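You operate a simulated robot arm through the tools that you are given. There is no shell and no other tool. Be economical: measure what you need, move in short steps, check, and stop when the job is done.

The job below is to be done with a simulated robot arm. You get a single attempt, and the scene is never put back.

TASK
Clamp the wooden block in the bench vice and rub off the paint with the sanding block.
Fine: put the sanding block back; the wooden block stays in the vice.
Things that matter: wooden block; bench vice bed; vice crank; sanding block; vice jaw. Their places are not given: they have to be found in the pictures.

Only the result counts: the job must be done as asked and must still hold three seconds after the hand-in. Knocking over, shifting, dropping, spilling or breaking anything else fails it.

THE ROBOT
A 7-joint arm with a two-finger parallel gripper, fixed in place. Base frame: the origin is at the foot of the arm, x ahead of it, y to its left, z up; the work surface is at about z = 0.9. Lengths are in m, angles in degrees, forces in N, time in s.
With the tool pointing down near the work surface it reaches from about 0.46 to 0.92 m from the base axis. Its first joint turns from -115.0 to 115.0 degrees. Payload 3.91 kg.
The TCP is the grasp point between the finger pads, 0.03 m short of the fingertips. In the tool frame z runs along the fingers and y along their closing line. Largest opening 0.11 m; finger width 0.02, thickness 0.01; the body of the gripper, 0.048 by 0.112 m, starts 0.055 m behind the TCP.
Orientation is that of the tool frame in the base frame, as [roll, pitch, yaw] about the fixed x, y, z axes, in that order (R = Rz(yaw) Ry(pitch) Rx(roll)). With the fingers straight down and closing along the base's y, the tool's x points along the base's -x, its y along +y and its z along -z.

THE INTERFACE
- The arm moves only by the tool move_arm. Its argument "motion" is a list of rows, each a list of 3 entries, a list of its own where there are three numbers: the shift along the base's x, y, z in m, then the turn, a rotation vector about the base's x, y, z in degrees, then the opening, from 0 (shut) to 1 (fully open). In form: [[[x, y, z], [wx, wy, wz], grip], ...]. A call has 1 to 10 rows; each row is the pose to reach, as a shift and turn from the pose commanded when the call began. A row lasts 0.2 s, in which the tool goes at most 0.05 m and 8.6 degrees; a call with a longer step from one row to the next is refused whole, and so is a gripper value outside its range. A pose out of reach is approached as far as the arm can. The call stops where the force on the tool passes 80 N (or 10 N more than at its start, if that is more) or the arm is blocked; 0.2 s more then pass. Each finger travels about 0.153 m/s and halts on what it meets, pressing with about 23 N; the grip force reading is that of the motor and also rises with nothing between the fingers. The clock runs only during rows and for 0.2 s after the last one: add rows that repeat a pose to give the fingers time. The reply holds the time, the measured pose of the TCP, the force on the tool along the base axes, the opening and the grip force, in the units named above and with some noise, and new pictures: "views" is both (left out), scene, wrist or none.
- Cameras (640 x 400 px; columns grow to the right, rows downward): "scene" is fixed at [0.2183, -0.6477, 1.6552]; the picture's right is [0.82, -0.57, 0.00], its down [-0.31, -0.44, -0.85] and it looks along [0.49, 0.69, -0.53] (base axes); focal length 343 px, centre (320, 200). "wrist" rides on the gripper at [-0.036, 0, -0.057] in the tool frame; the picture's right is [0.00, -1.00, 0.00], its down [0.97, 0.00, -0.24] and it looks along [0.24, 0.00, 0.97] (tool axes); focal length 218 px, centre (320, 200).
- slide_trunk(by): slides the trunk up (or, below 0, down) by that many m; the arm rides with it, the base frame stays. It gives what a move gives, with no picture.
- measure_at(camera, pixels): for up to 12 pixels [column, row] of the newest picture of that camera ("zoom" is the newest enlarged one), the place [x, y, z] in the base frame of the surface seen there, good to about 0.002 m, but the place of the scene camera against the robot may be out by one fixed shift of up to 0.012 m in any direction. No time passes.
- close_up(camera, box): a new picture of the part [left, top, right, bottom] of that camera's present view, enlarged. No time passes.
- job_done(): hands the job in; it is judged then, once.

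Work in short steps. Measure before you move; look again where a grasp or a placing could have gone wrong, and mend it. You have 80 turns and 150 pictures in all, those below and enlarged ones among them. Open the gripper and draw the arm clear of the work before you hand the job in, unless the task says otherwise; then end with one line.

The tools are called after "Emit:" as name(argument=value, ...) on one line, values as JSON. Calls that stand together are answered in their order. move_arm: Moves the arm, as the interface text tells. Its arguments: {"type":"object","properties":{"motion":{"type":"array","items":{"type":"array"}},"views":{"type":"string","enum":["both","scene","wrist","none"]}},"required":["motion"]} The other tools are called the same way: slide_trunk (by) slides the trunk up or down; measure_at (camera, pixels) gives the place of the surface under pixels of a picture; close_up (camera, box) takes an enlarged picture of a part of a camera's view; job_done () hands the job in.

At the start:

```text
time_s: 0.0
eef_pos: [0.4085, 0.2544, 1.284]
tool_rot: [179.9, 0.0, 180.0]
contact_force: [-0.3, -0.4, 0.5]
width: 0.1098
grasp_force: 0.0
trunk travel left (down, up): [-0.85, 0.14]
```

scene: 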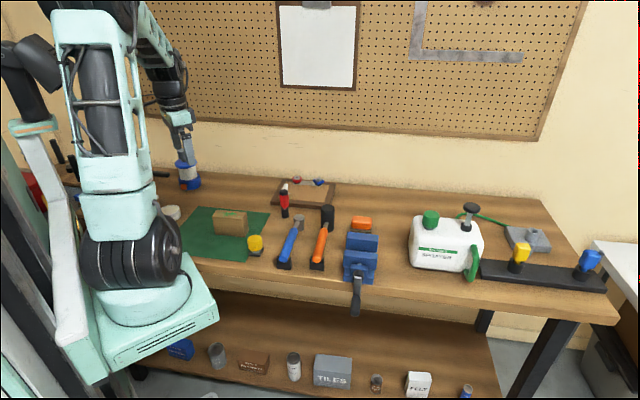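
wrist: 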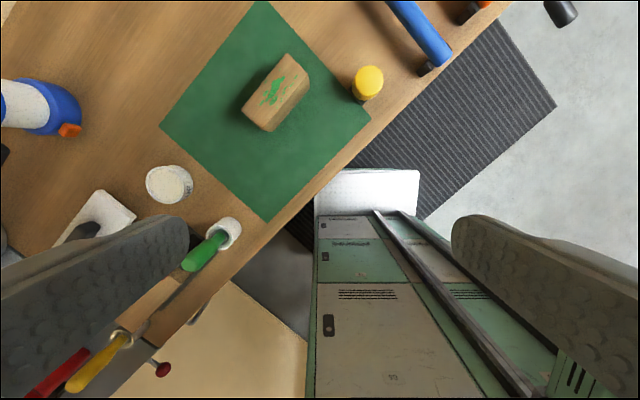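

The wooden block with green paint sits on the green mat, and the blue vice is near scene (360,260). I'll enlarge both areas.

Emit:
close_up(camera="scene", box=[300, 190, 420, 330])

Emit:
close_up(camera="scene", box=[160, 170, 420, 330])

Emit:
close_up(camera="wrist", box=[200, 20, 420, 160])

Emit:
measure_at(camera="wrist", pixels=[[285, 54], [310, 75], [244, 108], [269, 130], [276, 92], [265, 200], [368, 80], [300, 100]])

Emit:
measure_at(camera="scene", pixels=[[230, 214], [347, 236], [377, 238], [362, 244], [346, 258], [376, 260], [362, 265], [357, 285], [357, 312], [362, 220], [362, 228]])

```text
2.86 times, centred on (360, 260) of scene
```

zoom: 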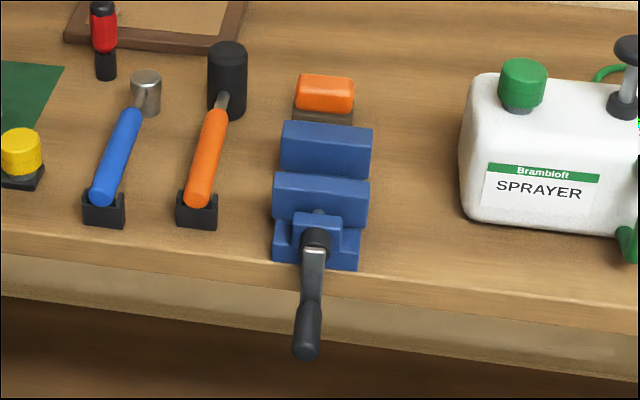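

```text
2.46 times, centred on (290, 250) of scene
```

zoom: 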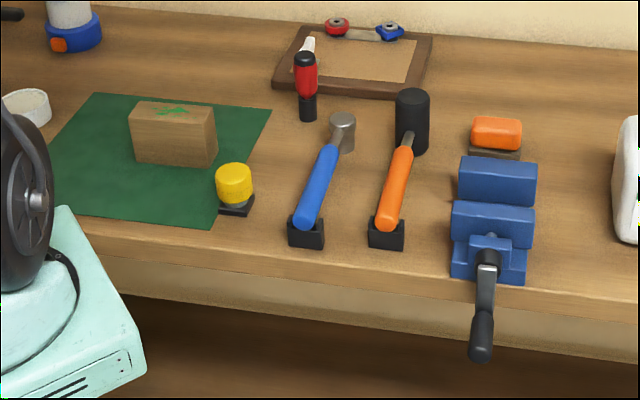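

```text
2.86 times, centred on (310, 90) of wrist
```

zoom: 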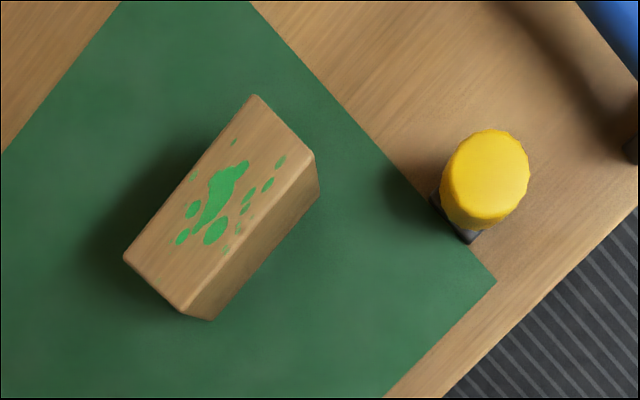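

```text
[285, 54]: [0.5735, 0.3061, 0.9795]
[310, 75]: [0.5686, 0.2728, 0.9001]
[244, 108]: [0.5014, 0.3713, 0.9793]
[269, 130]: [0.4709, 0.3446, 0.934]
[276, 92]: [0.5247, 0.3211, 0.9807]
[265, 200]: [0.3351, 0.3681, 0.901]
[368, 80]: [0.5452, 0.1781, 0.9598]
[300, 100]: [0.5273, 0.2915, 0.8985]
```

```text
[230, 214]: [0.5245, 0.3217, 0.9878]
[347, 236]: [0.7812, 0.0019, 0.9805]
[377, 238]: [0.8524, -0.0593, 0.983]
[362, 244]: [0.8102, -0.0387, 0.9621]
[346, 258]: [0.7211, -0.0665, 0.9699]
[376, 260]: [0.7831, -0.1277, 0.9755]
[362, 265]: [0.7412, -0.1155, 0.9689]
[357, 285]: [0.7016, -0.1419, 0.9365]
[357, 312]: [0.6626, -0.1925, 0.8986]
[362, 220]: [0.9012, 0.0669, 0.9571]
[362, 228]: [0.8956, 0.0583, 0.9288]
```

Measuring the block's top corners in the newest (wrist) zoom, at about (255,97), (312,152), (182,306), (127,257).

Emit:
measure_at(camera="zoom", pixels=[[255, 99], [311, 153], [182, 305], [128, 257], [208, 318], [317, 190], [225, 185], [300, 240]])

Emit:
move_arm(motion=[[[0.03, -0.03, 0], [0, 0, 0], 1], [[0.06, -0.06, 0], [0, 0, 0], 1], [[0.09, -0.09, 0], [0, 0, 0], 1], [[0.12, -0.12, 0], [0, 0, 0], 1], [[0.15, -0.15, 0], [0, 0, 0], 1], [[0.18, -0.18, 0], [0, 0, 0], 1], [[0.21, -0.21, 0], [0, 0, 0], 1], [[0.24, -0.24, 0], [0, 0, 0], 1], [[0.27, -0.27, 0], [0, 0, 0], 1], [[0.3, -0.3, -0.02], [0, 0, 0], 1]])

```text
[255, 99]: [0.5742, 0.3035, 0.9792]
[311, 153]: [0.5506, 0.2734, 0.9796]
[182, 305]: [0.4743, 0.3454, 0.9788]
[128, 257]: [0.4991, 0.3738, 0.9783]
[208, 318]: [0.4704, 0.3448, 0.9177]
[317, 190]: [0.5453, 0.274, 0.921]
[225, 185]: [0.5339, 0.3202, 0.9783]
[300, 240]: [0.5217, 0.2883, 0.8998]
```

```text
time_s: 2.2
eef_pos: [0.7073, -0.0474, 1.2633]
tool_rot: [-180.0, -0.1, -179.9]
contact_force: [-0.4, 0.0, 0.2]
width: 0.1099
grasp_force: 0.1
trunk travel left (down, up): [-0.85, 0.14]
```

scene: 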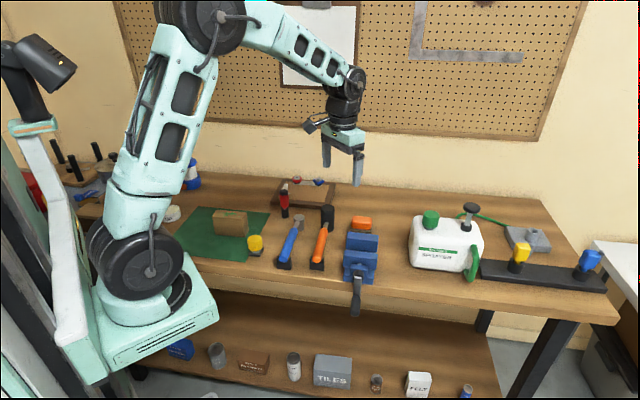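
wrist: 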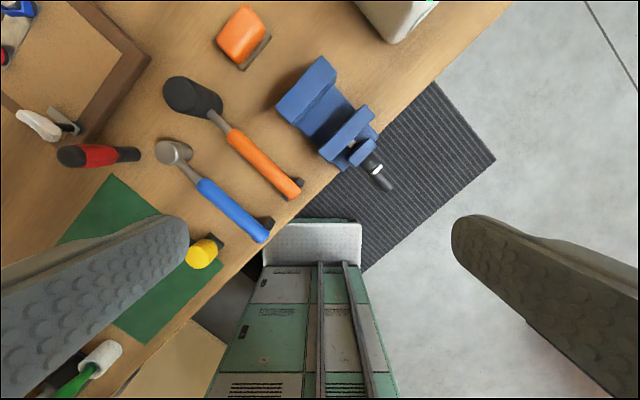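

The vice is seen well at wrist (330,110). I'll enlarge it and the sanding block at (241,38).

Emit:
close_up(camera="wrist", box=[200, 0, 420, 200])

```text
2.00 times, centred on (310, 100) of wrist
```

zoom: 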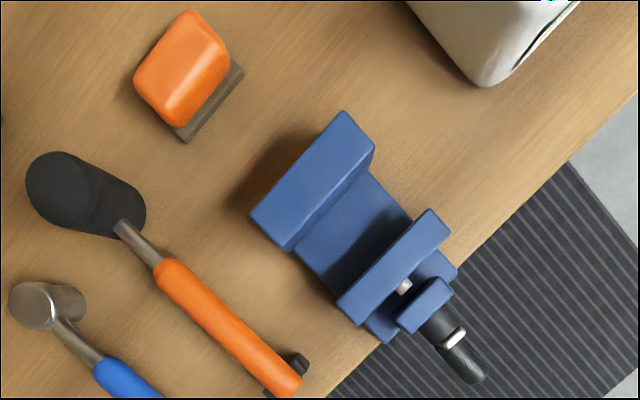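

Emit:
measure_at(camera="zoom", pixels=[[345, 116], [372, 146], [290, 247], [255, 215], [425, 213], [446, 232], [360, 320], [340, 303], [355, 230], [325, 245], [395, 200], [425, 305]])

Emit:
measure_at(camera="zoom", pixels=[[433, 330], [458, 336], [478, 380], [462, 355], [190, 12], [227, 55], [177, 120], [136, 78], [182, 68], [215, 100], [188, 140], [404, 287]])

Emit:
close_up(camera="scene", box=[325, 205, 395, 325])

```text
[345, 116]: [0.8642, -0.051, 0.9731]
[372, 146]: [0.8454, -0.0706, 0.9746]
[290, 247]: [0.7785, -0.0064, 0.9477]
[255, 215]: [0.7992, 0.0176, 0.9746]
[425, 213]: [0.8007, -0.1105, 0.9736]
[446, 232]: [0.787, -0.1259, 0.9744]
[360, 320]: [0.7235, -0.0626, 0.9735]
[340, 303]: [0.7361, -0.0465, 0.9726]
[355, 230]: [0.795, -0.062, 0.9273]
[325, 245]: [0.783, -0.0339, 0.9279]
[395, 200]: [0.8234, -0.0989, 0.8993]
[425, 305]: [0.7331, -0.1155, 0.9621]
```

```text
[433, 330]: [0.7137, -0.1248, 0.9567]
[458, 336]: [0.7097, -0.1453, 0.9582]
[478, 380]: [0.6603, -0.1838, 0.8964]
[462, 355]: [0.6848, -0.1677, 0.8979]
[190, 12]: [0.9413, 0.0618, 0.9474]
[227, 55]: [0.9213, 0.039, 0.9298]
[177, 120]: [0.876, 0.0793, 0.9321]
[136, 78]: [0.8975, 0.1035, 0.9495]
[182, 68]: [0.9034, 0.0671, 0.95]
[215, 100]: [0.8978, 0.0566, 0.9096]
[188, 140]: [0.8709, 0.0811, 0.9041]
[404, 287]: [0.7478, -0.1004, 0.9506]
```

```text
3.33 times, centred on (360, 265) of scene
```

zoom: 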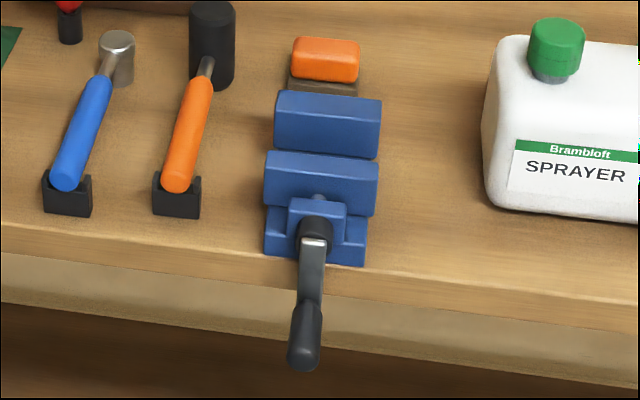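

Block: centre (0.525,0.324), top z 0.979, about 0.039 wide and 0.103 long, long axis at -42°. Vice gap is about 0.058 with the bed at z 0.928 and jaw tops at 0.974. I'll go above the block with the fingers closing across its width.

Emit:
move_arm(motion=[[[-0.02, 0.041, 0], [0, 0, -5], 1], [[-0.04, 0.082, 0], [0, 0, -10], 1], [[-0.06, 0.123, 0], [0, 0, -15], 1], [[-0.08, 0.164, -0.01], [0, 0, -20], 1], [[-0.1, 0.205, -0.02], [0, 0, -25], 1], [[-0.12, 0.246, -0.03], [0, 0, -30], 1], [[-0.14, 0.287, -0.04], [0, 0, -35], 1], [[-0.16, 0.328, -0.05], [0, 0, -40], 1], [[-0.175, 0.36, -0.07], [0, 0, -42], 1], [[-0.1825, 0.371, -0.11], [0, 0, -42], 1]])

```text
time_s: 4.4
eef_pos: [0.524, 0.3265, 1.1539]
tool_rot: [180.0, 0.0, 138.0]
contact_force: [-0.2, 0.3, 0.6]
width: 0.11
grasp_force: 0.2
trunk travel left (down, up): [-0.85, 0.14]
```

scene: 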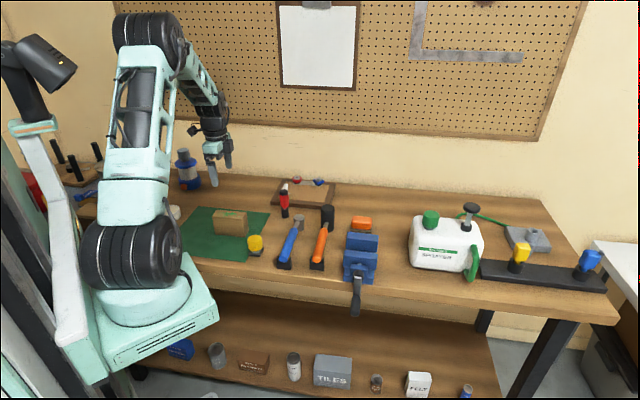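
wrist: 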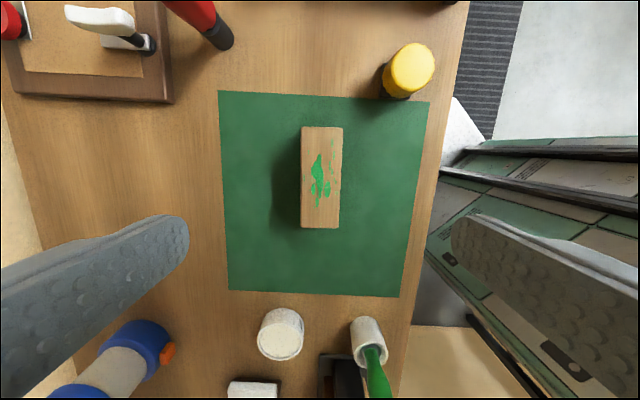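

The block is square in view, corners (303,128), (341,130), (303,226), (338,228). I measure them.

Emit:
measure_at(camera="wrist", pixels=[[304, 129], [340, 131], [304, 225], [337, 226], [320, 178], [303, 178], [337, 178]])

```text
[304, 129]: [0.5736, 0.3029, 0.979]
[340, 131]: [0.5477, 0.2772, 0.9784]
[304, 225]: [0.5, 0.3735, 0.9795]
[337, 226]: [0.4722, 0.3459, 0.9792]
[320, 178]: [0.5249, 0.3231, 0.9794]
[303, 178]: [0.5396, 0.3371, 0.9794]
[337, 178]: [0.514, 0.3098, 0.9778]
```

Centre (0.524,0.3245), long axis about -43°. Descend with the fingertips 0.026 below the block top, then close.

Emit:
move_arm(motion=[[[0, -0.002, -0.045], [0, 0, -1], 1], [[0, -0.002, -0.09], [0, 0, -1], 1], [[0, -0.002, -0.135], [0, 0, -1], 1], [[0, -0.002, -0.16], [0, 0, -1], 1], [[0, -0.002, -0.171], [0, 0, -1], 1], [[0, -0.002, -0.171], [0, 0, -1], 0.6], [[0, -0.002, -0.171], [0, 0, -1], 0.3], [[0, -0.002, -0.171], [0, 0, -1], 0.2], [[0, -0.002, -0.171], [0, 0, -1], 0.2]])

```text
time_s: 6.4
eef_pos: [0.525, 0.3243, 0.9847]
tool_rot: [180.0, 0.0, 137.0]
contact_force: [1.0, 1.4, 1.1]
width: 0.0436
grasp_force: 23.2
trunk travel left (down, up): [-0.85, 0.14]
```

scene: 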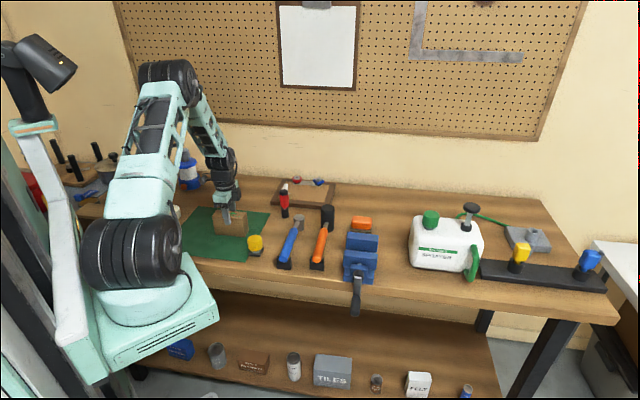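
wrist: 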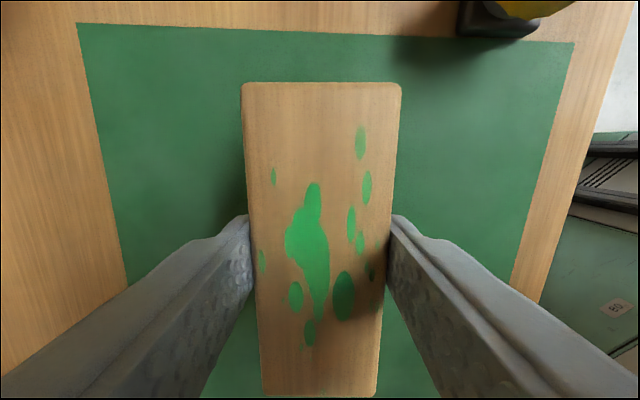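

The block is held (width 0.0436). Lift it straight up and check.

Emit:
move_arm(motion=[[[0, 0, 0.03], [0, 0, 0], 0.2], [[0, 0, 0.07], [0, 0, 0], 0.2], [[0, 0, 0.115], [0, 0, 0], 0.2], [[0, 0, 0.16], [0, 0, 0], 0.2], [[0.02, -0.029, 0.17], [0, 0, 0], 0.2], [[0.04, -0.058, 0.17], [0, 0, 0], 0.2]], views="scene")

Emit:
move_arm(motion=[[[0.025, -0.036, 0], [0, 0, -0.5], 0.2], [[0.05, -0.072, 0], [0, 0, -1], 0.2], [[0.075, -0.108, 0], [0, 0, -1.5], 0.2], [[0.1, -0.144, 0], [0, 0, -2], 0.2], [[0.125, -0.18, 0], [0, 0, -2.2], 0.2], [[0.15, -0.216, 0], [0, 0, -2.2], 0.2], [[0.175, -0.252, 0], [0, 0, -2.2], 0.2], [[0.2, -0.288, 0], [0, 0, -2.2], 0.2], [[0.225, -0.324, -0.02], [0, 0, -2.2], 0.2], [[0.225, -0.324, -0.04], [0, 0, -2.2], 0.2]])

```text
time_s: 7.8
eef_pos: [0.5664, 0.2656, 1.1548]
tool_rot: [-180.0, 0.0, 137.2]
contact_force: [0.5, 0.9, 0.0]
width: 0.0221
grasp_force: 0.1
trunk travel left (down, up): [-0.85, 0.14]
```

scene: 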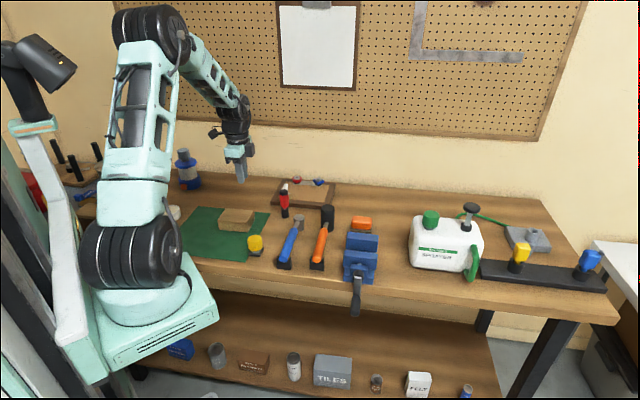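

```text
time_s: 10.0
eef_pos: [0.7911, -0.0602, 1.1119]
tool_rot: [179.9, 0.0, 134.8]
contact_force: [-0.3, 0.2, 0.0]
width: 0.0221
grasp_force: 0.0
trunk travel left (down, up): [-0.85, 0.14]
```

scene: 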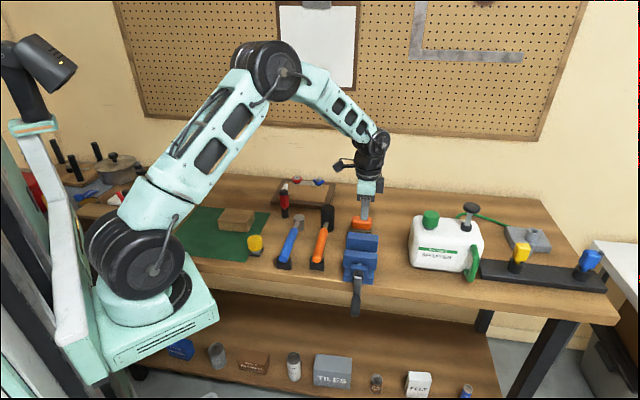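
wrist: 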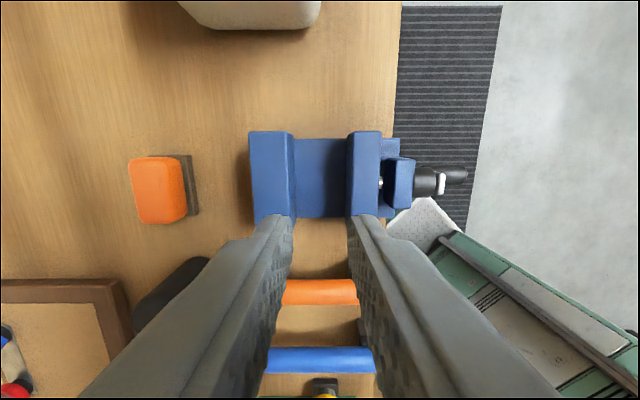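

The block slipped out: the width reads 0.022, and in the scene the block now lies tipped on the mat at (236,219). I look closer before planning.

Emit:
close_up(camera="scene", box=[180, 180, 290, 260])

Emit:
close_up(camera="wrist", box=[220, 110, 480, 230])

Emit:
measure_at(camera="wrist", pixels=[[287, 137], [289, 210], [354, 138], [355, 212], [320, 200], [320, 150], [427, 181], [440, 183], [449, 177], [462, 176], [135, 162], [180, 215]])

```text
5.00 times, centred on (235, 220) of scene
```

zoom: 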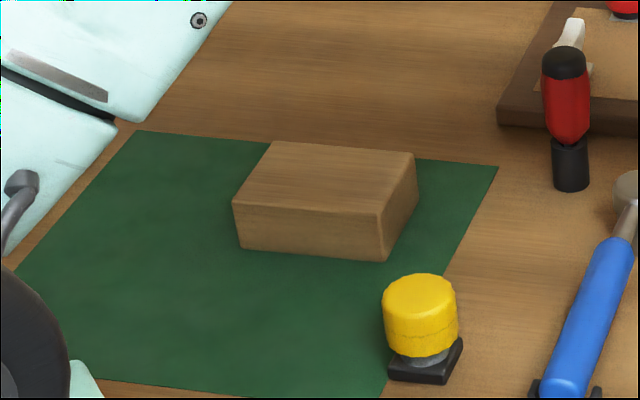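

```text
2.46 times, centred on (350, 170) of wrist
```

zoom: 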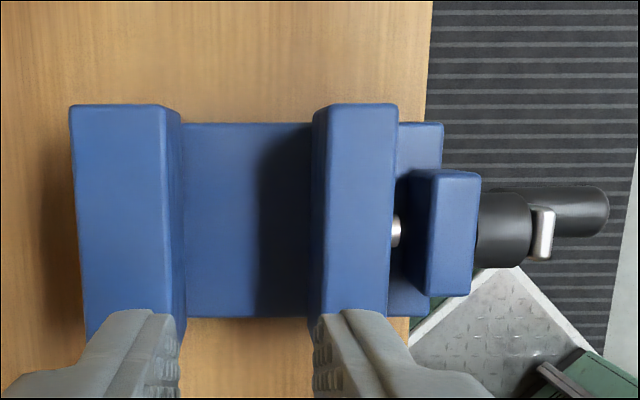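

```text
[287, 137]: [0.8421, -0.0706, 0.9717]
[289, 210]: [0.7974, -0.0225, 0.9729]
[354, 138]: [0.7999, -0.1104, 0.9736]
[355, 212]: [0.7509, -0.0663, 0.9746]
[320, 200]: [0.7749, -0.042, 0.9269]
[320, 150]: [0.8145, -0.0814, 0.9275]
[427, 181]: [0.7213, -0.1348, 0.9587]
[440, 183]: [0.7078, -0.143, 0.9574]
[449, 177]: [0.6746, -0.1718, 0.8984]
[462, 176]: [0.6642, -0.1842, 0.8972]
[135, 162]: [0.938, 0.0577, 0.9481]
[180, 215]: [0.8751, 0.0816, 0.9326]
```

The block lies on its wide side; the visible near face has no paint, so the painted face points away (+n). I'll fly back above it for exact measurements, with the gripper open.

Emit:
move_arm(motion=[[[-0.025, 0.036, 0.02], [0, 0, 0.5], 0.6], [[-0.05, 0.072, 0.04], [0, 0, 1], 1], [[-0.075, 0.108, 0.04], [0, 0, 1.5], 1], [[-0.1, 0.144, 0.04], [0, 0, 2], 1], [[-0.125, 0.18, 0.04], [0, 0, 2.2], 1], [[-0.15, 0.216, 0.04], [0, 0, 2.2], 1], [[-0.175, 0.252, 0.04], [0, 0, 2.2], 1], [[-0.2, 0.288, 0.04], [0, 0, 2.2], 1], [[-0.225, 0.324, 0.04], [0, 0, 2.2], 1], [[-0.25, 0.36, 0.04], [0, 0, 2.2], 1]])

```text
time_s: 12.2
eef_pos: [0.5392, 0.3015, 1.153]
tool_rot: [180.0, 0.1, 136.8]
contact_force: [-0.4, -0.9, 0.5]
width: 0.1097
grasp_force: 0.1
trunk travel left (down, up): [-0.85, 0.14]
```

scene: 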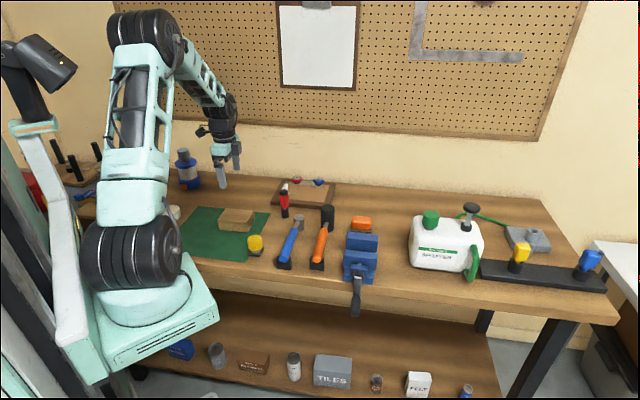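
wrist: 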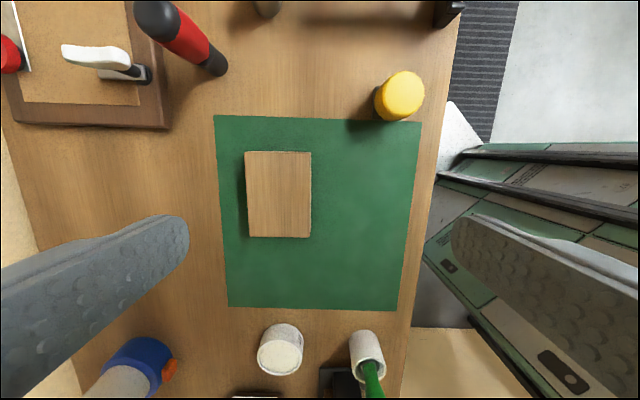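

Emit:
close_up(camera="wrist", box=[200, 120, 360, 260])

Emit:
measure_at(camera="wrist", pixels=[[247, 154], [310, 154], [250, 236], [309, 236], [246, 195], [310, 195], [279, 153], [279, 237], [279, 195]])

```text
2.86 times, centred on (280, 190) of wrist
```

zoom: 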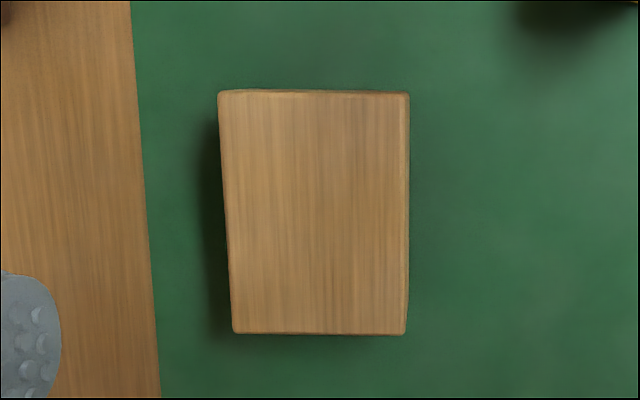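

```text
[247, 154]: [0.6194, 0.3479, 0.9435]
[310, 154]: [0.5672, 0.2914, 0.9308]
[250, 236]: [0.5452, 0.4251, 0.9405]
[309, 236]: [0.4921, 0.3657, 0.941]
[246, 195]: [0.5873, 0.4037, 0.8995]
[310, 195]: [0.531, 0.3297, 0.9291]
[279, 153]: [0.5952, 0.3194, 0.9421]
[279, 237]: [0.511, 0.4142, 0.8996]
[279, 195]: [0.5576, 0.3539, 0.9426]
```

Measuring the block edges more finely in the zoom.

Emit:
measure_at(camera="zoom", pixels=[[310, 91], [310, 94], [310, 330], [310, 333], [222, 200], [226, 210], [402, 210], [407, 210], [224, 96], [404, 96], [236, 328], [402, 330]])

```text
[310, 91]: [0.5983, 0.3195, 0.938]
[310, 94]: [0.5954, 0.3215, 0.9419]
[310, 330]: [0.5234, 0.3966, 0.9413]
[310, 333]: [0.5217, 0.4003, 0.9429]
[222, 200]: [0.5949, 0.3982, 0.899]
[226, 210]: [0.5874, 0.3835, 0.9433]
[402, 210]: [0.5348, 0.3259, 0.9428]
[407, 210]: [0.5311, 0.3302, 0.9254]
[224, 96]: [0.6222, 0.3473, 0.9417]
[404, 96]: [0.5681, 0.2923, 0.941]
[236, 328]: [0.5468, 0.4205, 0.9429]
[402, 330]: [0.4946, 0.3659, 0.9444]
```

The block is about 0.11 long (too long to grip by the ends), so it must be rolled upright: grip it across its 0.08 side, turn about its long axis about 70°, set it on its bottom edge and let it settle. First I test that tilt in free air.

Emit:
move_arm(motion=[[[0, 0, 0], [5.6, -5.6, 0], 1], [[0, 0, 0], [11.2, -11.2, 0], 1], [[0, 0, 0], [16.8, -16.8, 0], 1], [[0, 0, 0], [22.4, -22.4, 0], 1], [[0, 0, 0], [28, -28, 0], 1], [[0, 0, 0], [33.6, -33.6, 0], 1], [[0, 0, 0], [39.2, -39.2, 0], 1], [[0, 0, 0], [44.8, -44.8, 0], 1], [[0, 0, 0], [49.5, -49.5, 0], 1], [[0, 0, 0], [49.5, -49.5, 0], 1]], views="scene")

```text
time_s: 14.4
eef_pos: [0.5405, 0.3015, 1.1527]
tool_rot: [110.1, 1.9, 135.7]
contact_force: [-0.9, -0.3, 0.2]
width: 0.11
grasp_force: 0.2
trunk travel left (down, up): [-0.85, 0.14]
```

scene: 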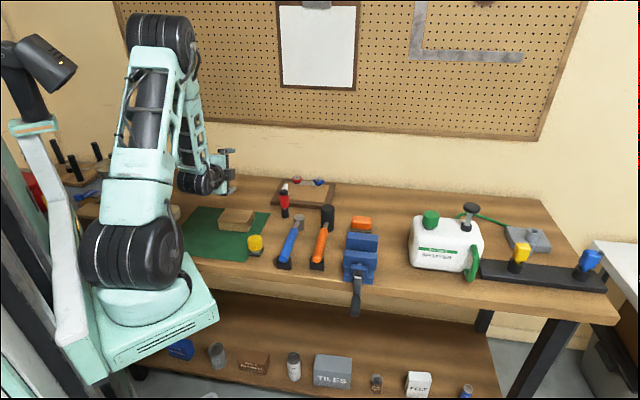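

The tilt is reachable. Return to vertical over the block centre (0.558,0.3565).

Emit:
move_arm(motion=[[[0, 0, 0], [-5.6, 5.6, 0], 1], [[0, 0.01, 0], [-11.2, 11.2, 0], 1], [[0, 0.02, 0], [-16.8, 16.8, 0], 1], [[0, 0.03, 0], [-22.4, 22.4, 0], 1], [[0.005, 0.04, 0], [-28, 28, 0], 1], [[0.01, 0.045, 0], [-33.6, 33.6, 0], 1], [[0.015, 0.05, 0], [-39.2, 39.2, 0], 1], [[0.018, 0.055, 0], [-44.8, 44.8, 0], 1], [[0.018, 0.055, 0], [-49.5, 49.5, 0], 1], [[0.018, 0.055, -0.04], [-49.5, 49.5, 0], 1]], views="wrist")

```text
time_s: 16.6
eef_pos: [0.5589, 0.3552, 1.1136]
tool_rot: [-179.9, 0.1, 137.1]
contact_force: [0.6, 0.8, -0.1]
width: 0.1098
grasp_force: 0.0
trunk travel left (down, up): [-0.85, 0.14]
```

wrist: 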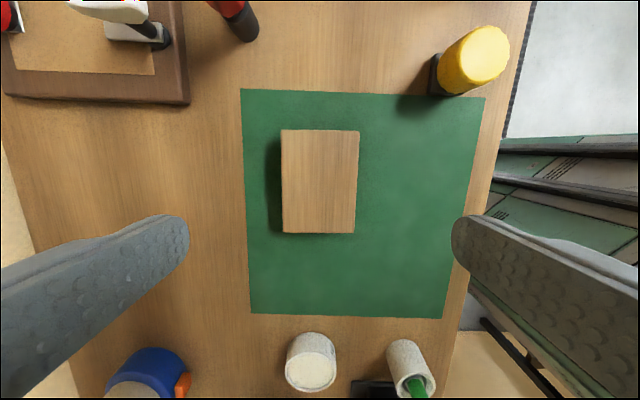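

Block centred at column 319. Descend so the fingertips overlap the top 0.02, close firmly, and lift slightly to test.

Emit:
move_arm(motion=[[[-0.001, 0.001, -0.045], [0, 0, -1.7], 1], [[-0.001, 0.001, -0.09], [0, 0, -1.7], 1], [[-0.001, 0.001, -0.135], [0, 0, -1.7], 1], [[-0.001, 0.001, -0.161], [0, 0, -1.7], 1], [[-0.001, 0.001, -0.161], [0, 0, -1.7], 0.5], [[-0.001, 0.001, -0.161], [0, 0, -1.7], 0], [[-0.001, 0.001, -0.161], [0, 0, -1.7], 0], [[-0.001, 0.001, -0.161], [0, 0, -1.7], 0], [[-0.001, 0.001, -0.155], [0, 0, -1.7], 0], [[-0.001, 0.001, -0.145], [0, 0, -1.7], 0]], views="wrist")

```text
time_s: 18.8
eef_pos: [0.5586, 0.3596, 0.9684]
tool_rot: [-180.0, 0.0, 135.3]
contact_force: [-0.8, 0.6, -2.1]
width: 0.0797
grasp_force: 23.4
trunk travel left (down, up): [-0.85, 0.14]
```

wrist: 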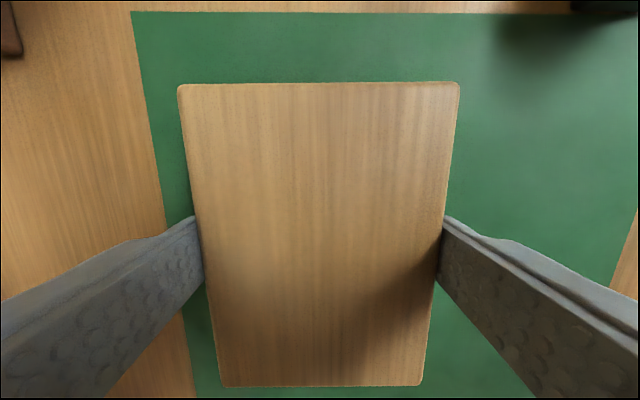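

Held: width 0.0797 and about 2 N of load. Lift slowly.

Emit:
move_arm(motion=[[[0, 0, 0.01], [0, 0, 0], 0], [[0, 0, 0.02], [0, 0, 0], 0], [[0, 0, 0.03], [0, 0, 0], 0], [[0, 0, 0.04], [0, 0, 0], 0], [[0, 0, 0.05], [0, 0, 0], 0], [[0, 0, 0.06], [0, 0, 0], 0], [[0, 0, 0.065], [0, 0, 0], 0]])

```text
time_s: 20.4
eef_pos: [0.5583, 0.358, 1.0318]
tool_rot: [-179.9, 0.0, 135.3]
contact_force: [-0.2, -0.7, -1.6]
width: 0.0797
grasp_force: 23.1
trunk travel left (down, up): [-0.85, 0.14]
```

scene: 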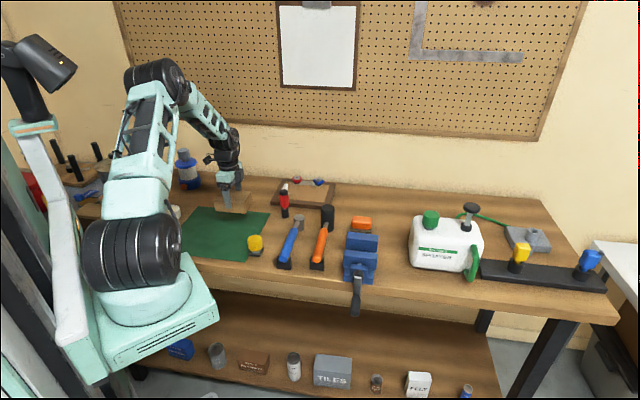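
wrist: 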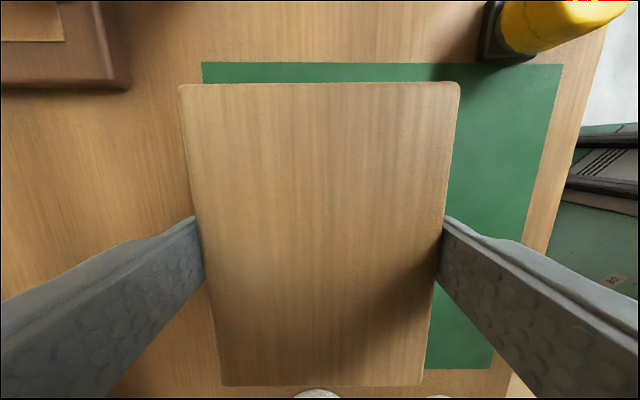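

Firm grip. Turn the block 70° about its long axis in the air, shifting 0.03 toward the mat centre.

Emit:
move_arm(motion=[[[-0.003, -0.003, 0], [5.5, -5.5, 0], 0], [[-0.006, -0.006, 0], [11, -11, 0], 0], [[-0.009, -0.009, 0], [16.5, -16.5, 0], 0], [[-0.012, -0.012, 0], [22, -22, 0], 0], [[-0.015, -0.015, 0], [27.5, -27.5, 0], 0], [[-0.018, -0.018, 0], [33, -33, 0], 0], [[-0.021, -0.021, 0], [38.5, -38.5, 0], 0], [[-0.024, -0.024, 0], [44, -44, 0], 0], [[-0.027, -0.027, 0], [49.5, -49.5, 0], 0], [[-0.03, -0.03, 0], [49.5, -49.5, 0], 0]])

```text
time_s: 22.6
eef_pos: [0.5268, 0.3274, 1.0328]
tool_rot: [109.9, 0.3, 135.1]
contact_force: [-0.6, -0.2, -1.5]
width: 0.0796
grasp_force: 23.6
trunk travel left (down, up): [-0.85, 0.14]
```

scene: 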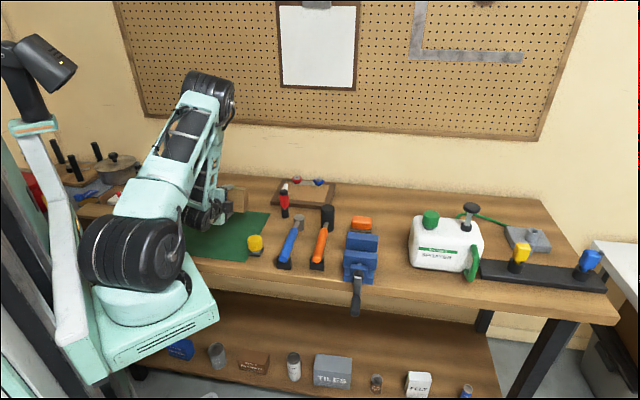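
wrist: 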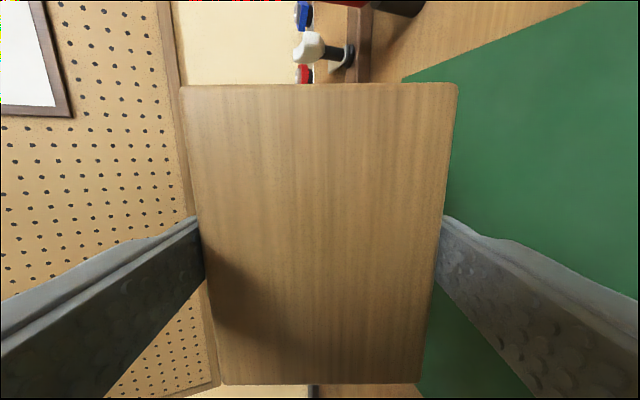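

Check which face is now up.

Emit:
close_up(camera="scene", box=[170, 160, 280, 250])

```text
4.44 times, centred on (225, 205) of scene
```

zoom: 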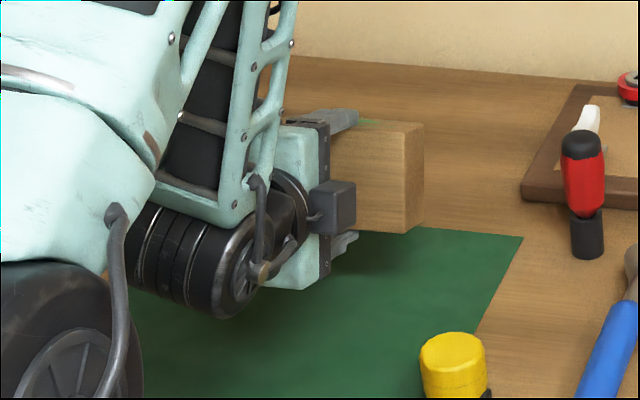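

The green paint is on top. Lower slowly toward the mat, watching the force.

Emit:
move_arm(motion=[[[0, 0, -0.02], [0, 0, 0], 0], [[0, 0, -0.04], [0, 0, 0], 0], [[0, 0, -0.055], [0, 0, 0], 0], [[0, 0, -0.065], [0, 0, 0], 0], [[0, 0, -0.07], [0, 0, 0], 0]], views="scene")

Emit:
close_up(camera="scene", box=[170, 160, 280, 250])

```text
time_s: 23.8
eef_pos: [0.5275, 0.3278, 0.9627]
tool_rot: [110.1, 0.3, 135.1]
contact_force: [0.2, -0.6, -1.7]
width: 0.0795
grasp_force: 22.6
trunk travel left (down, up): [-0.85, 0.14]
```

scene: 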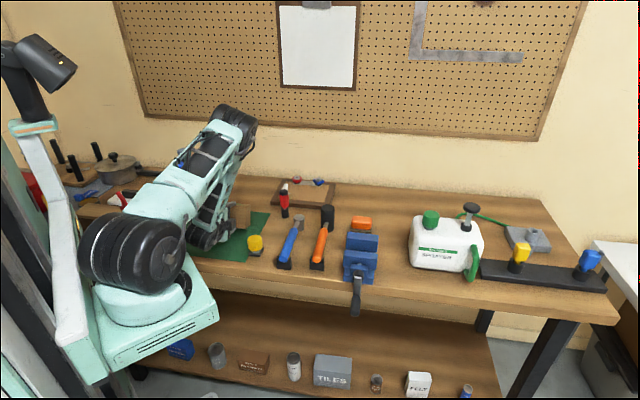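

```text
4.44 times, centred on (225, 205) of scene
```

zoom: 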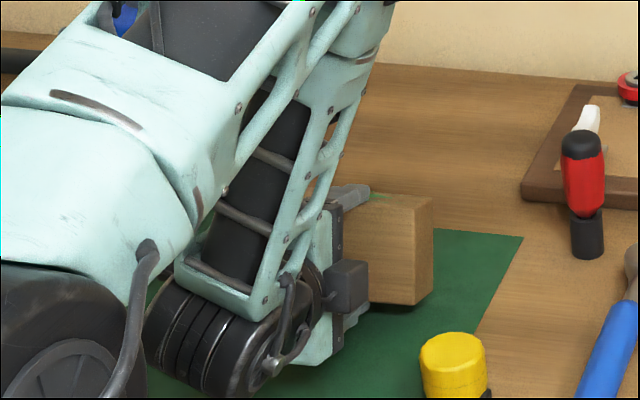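

No contact yet. Lower another 6 mm in small steps.

Emit:
move_arm(motion=[[[0, 0, -0.002], [0, 0, 0], 0], [[0, 0, -0.004], [0, 0, 0], 0], [[0, 0, -0.006], [0, 0, 0], 0]], views="none")

```text
time_s: 24.6
eef_pos: [0.5278, 0.3281, 0.9573]
tool_rot: [109.8, 0.3, 135.1]
contact_force: [-1.6, -4.3, 6.9]
width: 0.0795
grasp_force: 23.7
trunk travel left (down, up): [-0.85, 0.14]
```

Contact at TCP z 0.957. Open slightly (raising 3 mm so the lower finger stays put), then draw back along the tool axis.

Emit:
move_arm(motion=[[[0, 0, 0.003], [0, 0, 0], 0.8], [[0, 0, 0.003], [0, 0, 0], 0.8], [[-0.007, -0.007, 0.0064], [0, 0, 0], 0.8], [[-0.014, -0.014, 0.01], [0, 0, 0], 0.8], [[-0.02, -0.02, 0.013], [0, 0, 0], 0.8], [[-0.027, -0.027, 0.016], [0, 0, 0], 0.8], [[-0.035, -0.035, 0.02], [0, 0, 0], 0.8], [[-0.04, -0.04, 0.024], [0, 0, 0], 0.8]])

Emit:
close_up(camera="scene", box=[170, 160, 280, 250])

```text
time_s: 26.4
eef_pos: [0.4873, 0.2881, 0.9791]
tool_rot: [110.0, 0.4, 135.1]
contact_force: [-0.4, 0.7, 0.2]
width: 0.088
grasp_force: 0.0
trunk travel left (down, up): [-0.85, 0.14]
```

scene: 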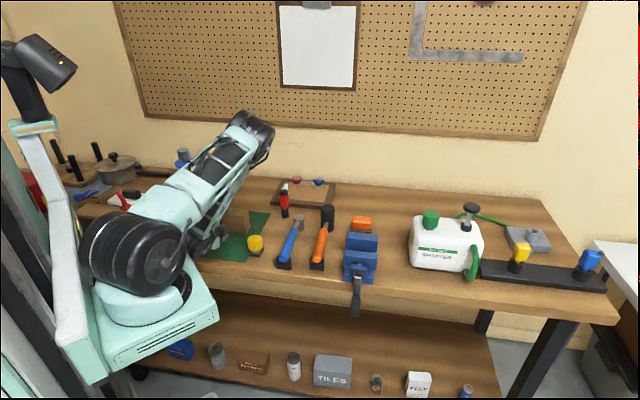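
wrist: 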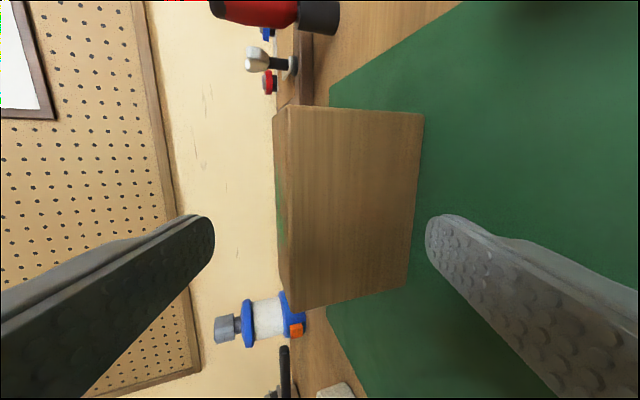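

```text
4.44 times, centred on (225, 205) of scene
```

zoom: 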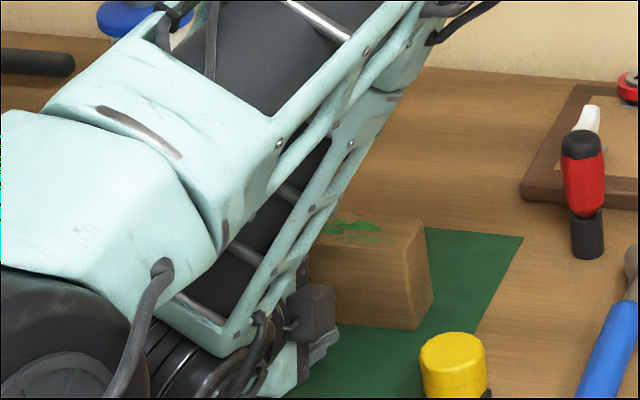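

The block now stands upright with paint on top. Back off and up, then return the tool to vertical above it.

Emit:
move_arm(motion=[[[-0.02, -0.02, 0.015], [0, 0, 0], 0.8], [[-0.025, -0.025, 0.05], [0, 0, 0], 1], [[-0.025, -0.025, 0.095], [0, 0, 0], 1], [[-0.025, -0.025, 0.14], [0, 0, 0], 1], [[-0.025, -0.025, 0.18], [-5, 5, 0], 1], [[-0.02, -0.02, 0.2], [-10.5, 10.5, 0], 1], [[-0.01, -0.01, 0.2], [-16, 16, 0], 1], [[0, 0, 0.2], [-21.5, 21.5, 0], 1], [[0.01, 0.01, 0.2], [-27, 27, 0], 1], [[0.02, 0.02, 0.2], [-32.5, 32.5, 0], 1]], views="scene")

Emit:
move_arm(motion=[[[0.01, 0.01, 0], [-5.5, 5.5, 0], 1], [[0.02, 0.02, 0], [-11, 11, 0], 1], [[0.03, 0.03, -0.01], [-17, 17, 0], 1], [[0.035, 0.035, -0.03], [-17, 17, 0], 1]], views="wrist")

```text
time_s: 28.6
eef_pos: [0.5085, 0.3074, 1.1816]
tool_rot: [156.0, -0.1, 135.2]
contact_force: [0.2, 0.3, -0.5]
width: 0.1101
grasp_force: 0.1
out of reach, approached as far as the arm can: row 5
trunk travel left (down, up): [-0.85, 0.14]
```

scene: 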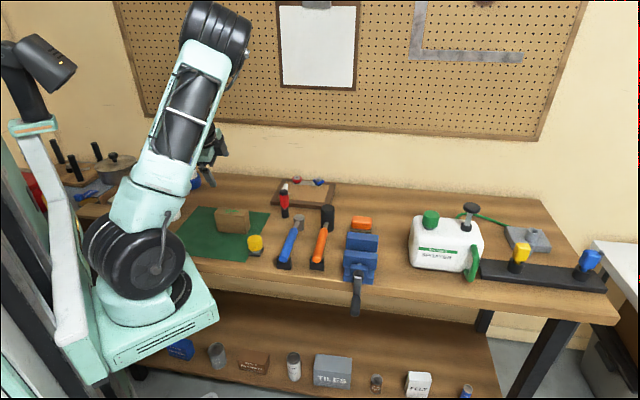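

```text
time_s: 29.6
eef_pos: [0.5431, 0.3421, 1.1525]
tool_rot: [-180.0, 0.0, 135.3]
contact_force: [0.1, 0.0, 0.4]
width: 0.1098
grasp_force: 0.1
trunk travel left (down, up): [-0.85, 0.14]
```

wrist: 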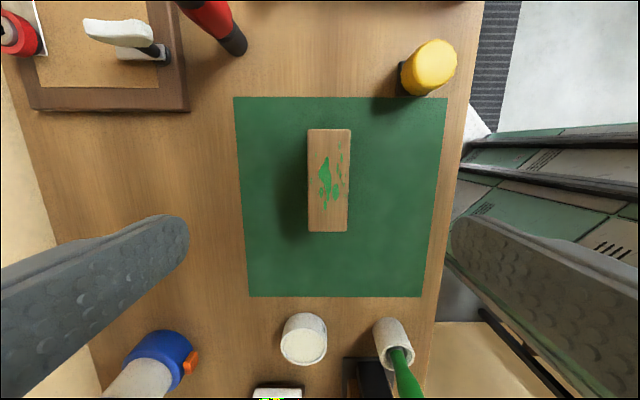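

Emit:
measure_at(camera="wrist", pixels=[[310, 131], [349, 131], [310, 230], [346, 230], [309, 180], [347, 180], [328, 131], [328, 230], [328, 180]])

```text
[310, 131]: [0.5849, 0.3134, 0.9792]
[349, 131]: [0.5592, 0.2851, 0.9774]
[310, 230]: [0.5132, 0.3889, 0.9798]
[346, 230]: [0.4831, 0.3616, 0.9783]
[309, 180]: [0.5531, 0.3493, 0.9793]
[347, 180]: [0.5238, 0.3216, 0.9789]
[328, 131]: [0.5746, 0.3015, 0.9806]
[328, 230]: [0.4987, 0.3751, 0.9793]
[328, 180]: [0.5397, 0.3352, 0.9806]
```

Block centre about (0.536,0.337), aligned with the tool. Descend to TCP z 0.977 (overlap 0.032), close with full command and do a slow test lift.

Emit:
move_arm(motion=[[[-0.007, -0.005, -0.045], [0, 0, 0], 1], [[-0.007, -0.005, -0.09], [0, 0, 0], 1], [[-0.007, -0.005, -0.135], [0, 0, 0], 1], [[-0.007, -0.005, -0.165], [0, 0, 0], 1], [[-0.007, -0.005, -0.1755], [0, 0, 0], 1], [[-0.007, -0.005, -0.1755], [0, 0, 0], 0.5], [[-0.007, -0.005, -0.1755], [0, 0, 0], 0], [[-0.007, -0.005, -0.1755], [0, 0, 0], 0], [[-0.007, -0.005, -0.1755], [0, 0, 0], 0], [[-0.007, -0.005, -0.1725], [0, 0, 0], 0]], views="wrist")

Emit:
move_arm(motion=[[[0, 0, 0.008], [0, 0, 0], 0], [[0, 0, 0.018], [0, 0, 0], 0], [[0, 0, 0.028], [0, 0, 0], 0], [[0, 0, 0.04], [0, 0, 0], 0], [[0, 0, 0.055], [0, 0, 0], 0], [[0, 0, 0.07], [0, 0, 0], 0], [[0, 0, 0.085], [0, 0, 0], 0], [[0, 0, 0.1], [0, 0, 0], 0]], views="wrist")

```text
time_s: 31.8
eef_pos: [0.5362, 0.3364, 0.9772]
tool_rot: [180.0, 0.0, 135.3]
contact_force: [0.1, 0.4, -2.7]
width: 0.0437
grasp_force: 23.3
trunk travel left (down, up): [-0.85, 0.14]
```

wrist: 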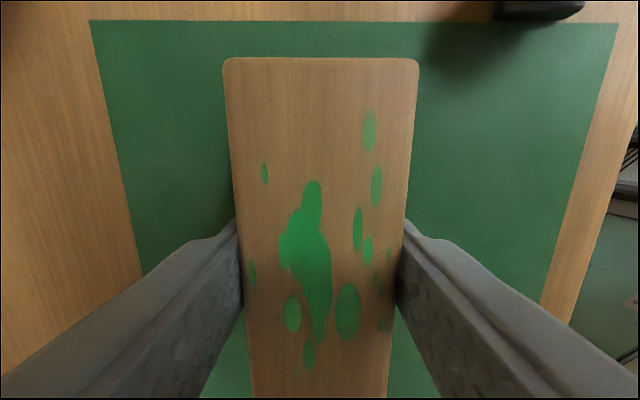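

```text
time_s: 33.6
eef_pos: [0.5364, 0.3376, 1.0773]
tool_rot: [-179.9, 0.0, 135.2]
contact_force: [-0.2, 0.2, -1.4]
width: 0.0436
grasp_force: 22.8
trunk travel left (down, up): [-0.85, 0.14]
```

wrist: 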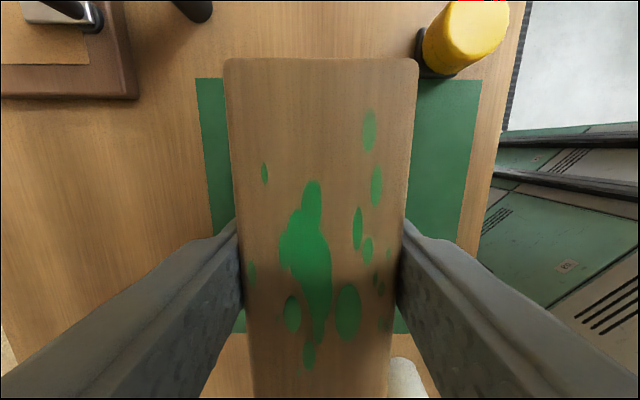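

Firm now. Carry to above the vice (0.790,-0.058) at a safe height.

Emit:
move_arm(motion=[[[0, 0, 0.03], [0, 0, 0], 0], [[0.02, -0.031, 0.05], [0, 0, 0], 0], [[0.045, -0.07, 0.06], [0, 0, 0], 0], [[0.07, -0.109, 0.06], [0, 0, 0], 0], [[0.095, -0.148, 0.06], [0, 0, 0], 0], [[0.12, -0.187, 0.06], [0, 0, 0], 0], [[0.145, -0.226, 0.06], [0, 0, 0], 0], [[0.17, -0.265, 0.06], [0, 0, 0], 0], [[0.195, -0.304, 0.06], [0, 0, 0], 0], [[0.215, -0.336, 0.06], [0, 0, 0], 0]], views="none")

Emit:
move_arm(motion=[[[0.015, -0.024, 0], [0, 0, 0], 0], [[0.03, -0.048, 0], [0, 0, 0], 0], [[0.039, -0.06, 0], [0, 0, 0], 0], [[0.039, -0.06, -0.02], [0, 0, 0], 0], [[0.039, -0.06, -0.04], [0, 0, 0], 0]])

```text
time_s: 35.8
eef_pos: [0.7513, 0.0031, 1.1386]
tool_rot: [179.9, 0.0, 135.4]
contact_force: [0.4, -0.4, -2.0]
width: 0.0437
grasp_force: 22.5
trunk travel left (down, up): [-0.85, 0.14]
```

```text
time_s: 37.0
eef_pos: [0.7893, -0.0581, 1.0963]
tool_rot: [180.0, 0.0, 135.4]
contact_force: [-0.6, -0.5, -1.8]
width: 0.0438
grasp_force: 23.6
trunk travel left (down, up): [-0.85, 0.14]
```

scene: 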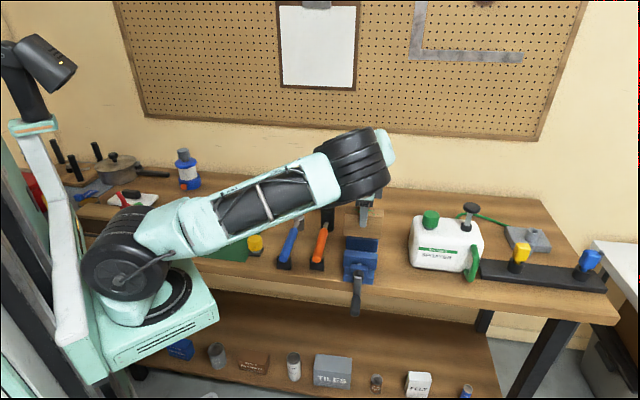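
wrist: 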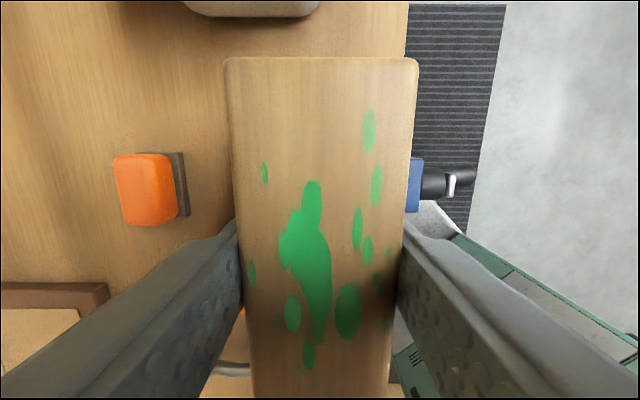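

Pose matches the gap centre (n 0.517). Descend between the jaws while watching the force.

Emit:
move_arm(motion=[[[0, 0, -0.02], [0, 0, 0], 0], [[0, 0, -0.04], [0, 0, 0], 0], [[0, 0, -0.055], [0, 0, 0], 0], [[0, 0, -0.065], [0, 0, 0], 0]])

Emit:
close_up(camera="scene", box=[325, 195, 395, 285])

```text
time_s: 38.0
eef_pos: [0.7894, -0.0585, 1.0321]
tool_rot: [-180.0, 0.0, 135.3]
contact_force: [-0.1, 0.0, -2.5]
width: 0.0439
grasp_force: 23.3
trunk travel left (down, up): [-0.85, 0.14]
```

scene: 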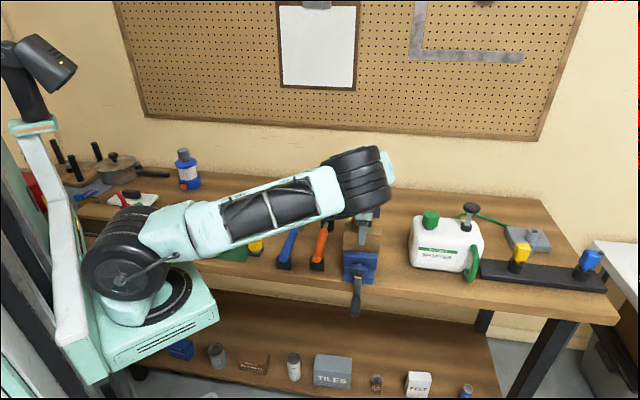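
wrist: 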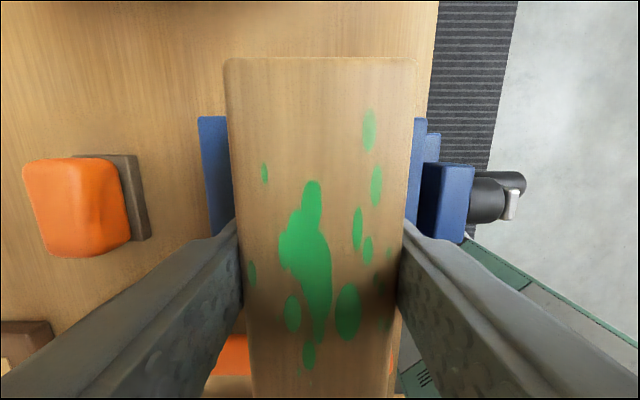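

```text
4.44 times, centred on (360, 240) of scene
```

zoom: 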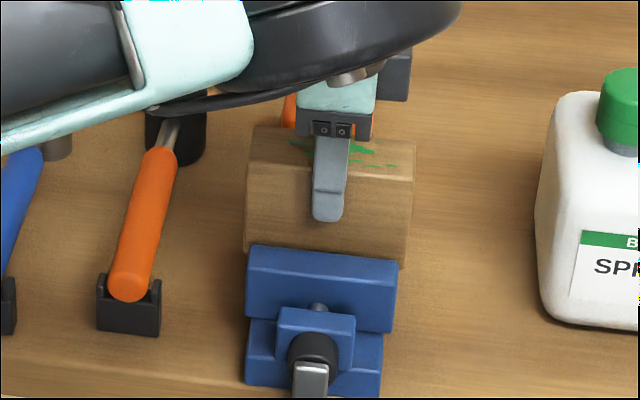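

The block is entering the gap without touching. Lower to just above the bed.

Emit:
move_arm(motion=[[[0, 0, -0.01], [0, 0, 0], 0], [[0, 0, -0.018], [0, 0, 0], 0], [[0, 0, -0.024], [0, 0, 0], 0], [[0, 0, -0.0265], [0, 0, 0], 0]], views="none")

```text
time_s: 39.0
eef_pos: [0.7903, -0.059, 1.0056]
tool_rot: [180.0, 0.0, 135.4]
contact_force: [0.7, 0.1, -1.8]
width: 0.044
grasp_force: 22.5
trunk travel left (down, up): [-0.85, 0.14]
```

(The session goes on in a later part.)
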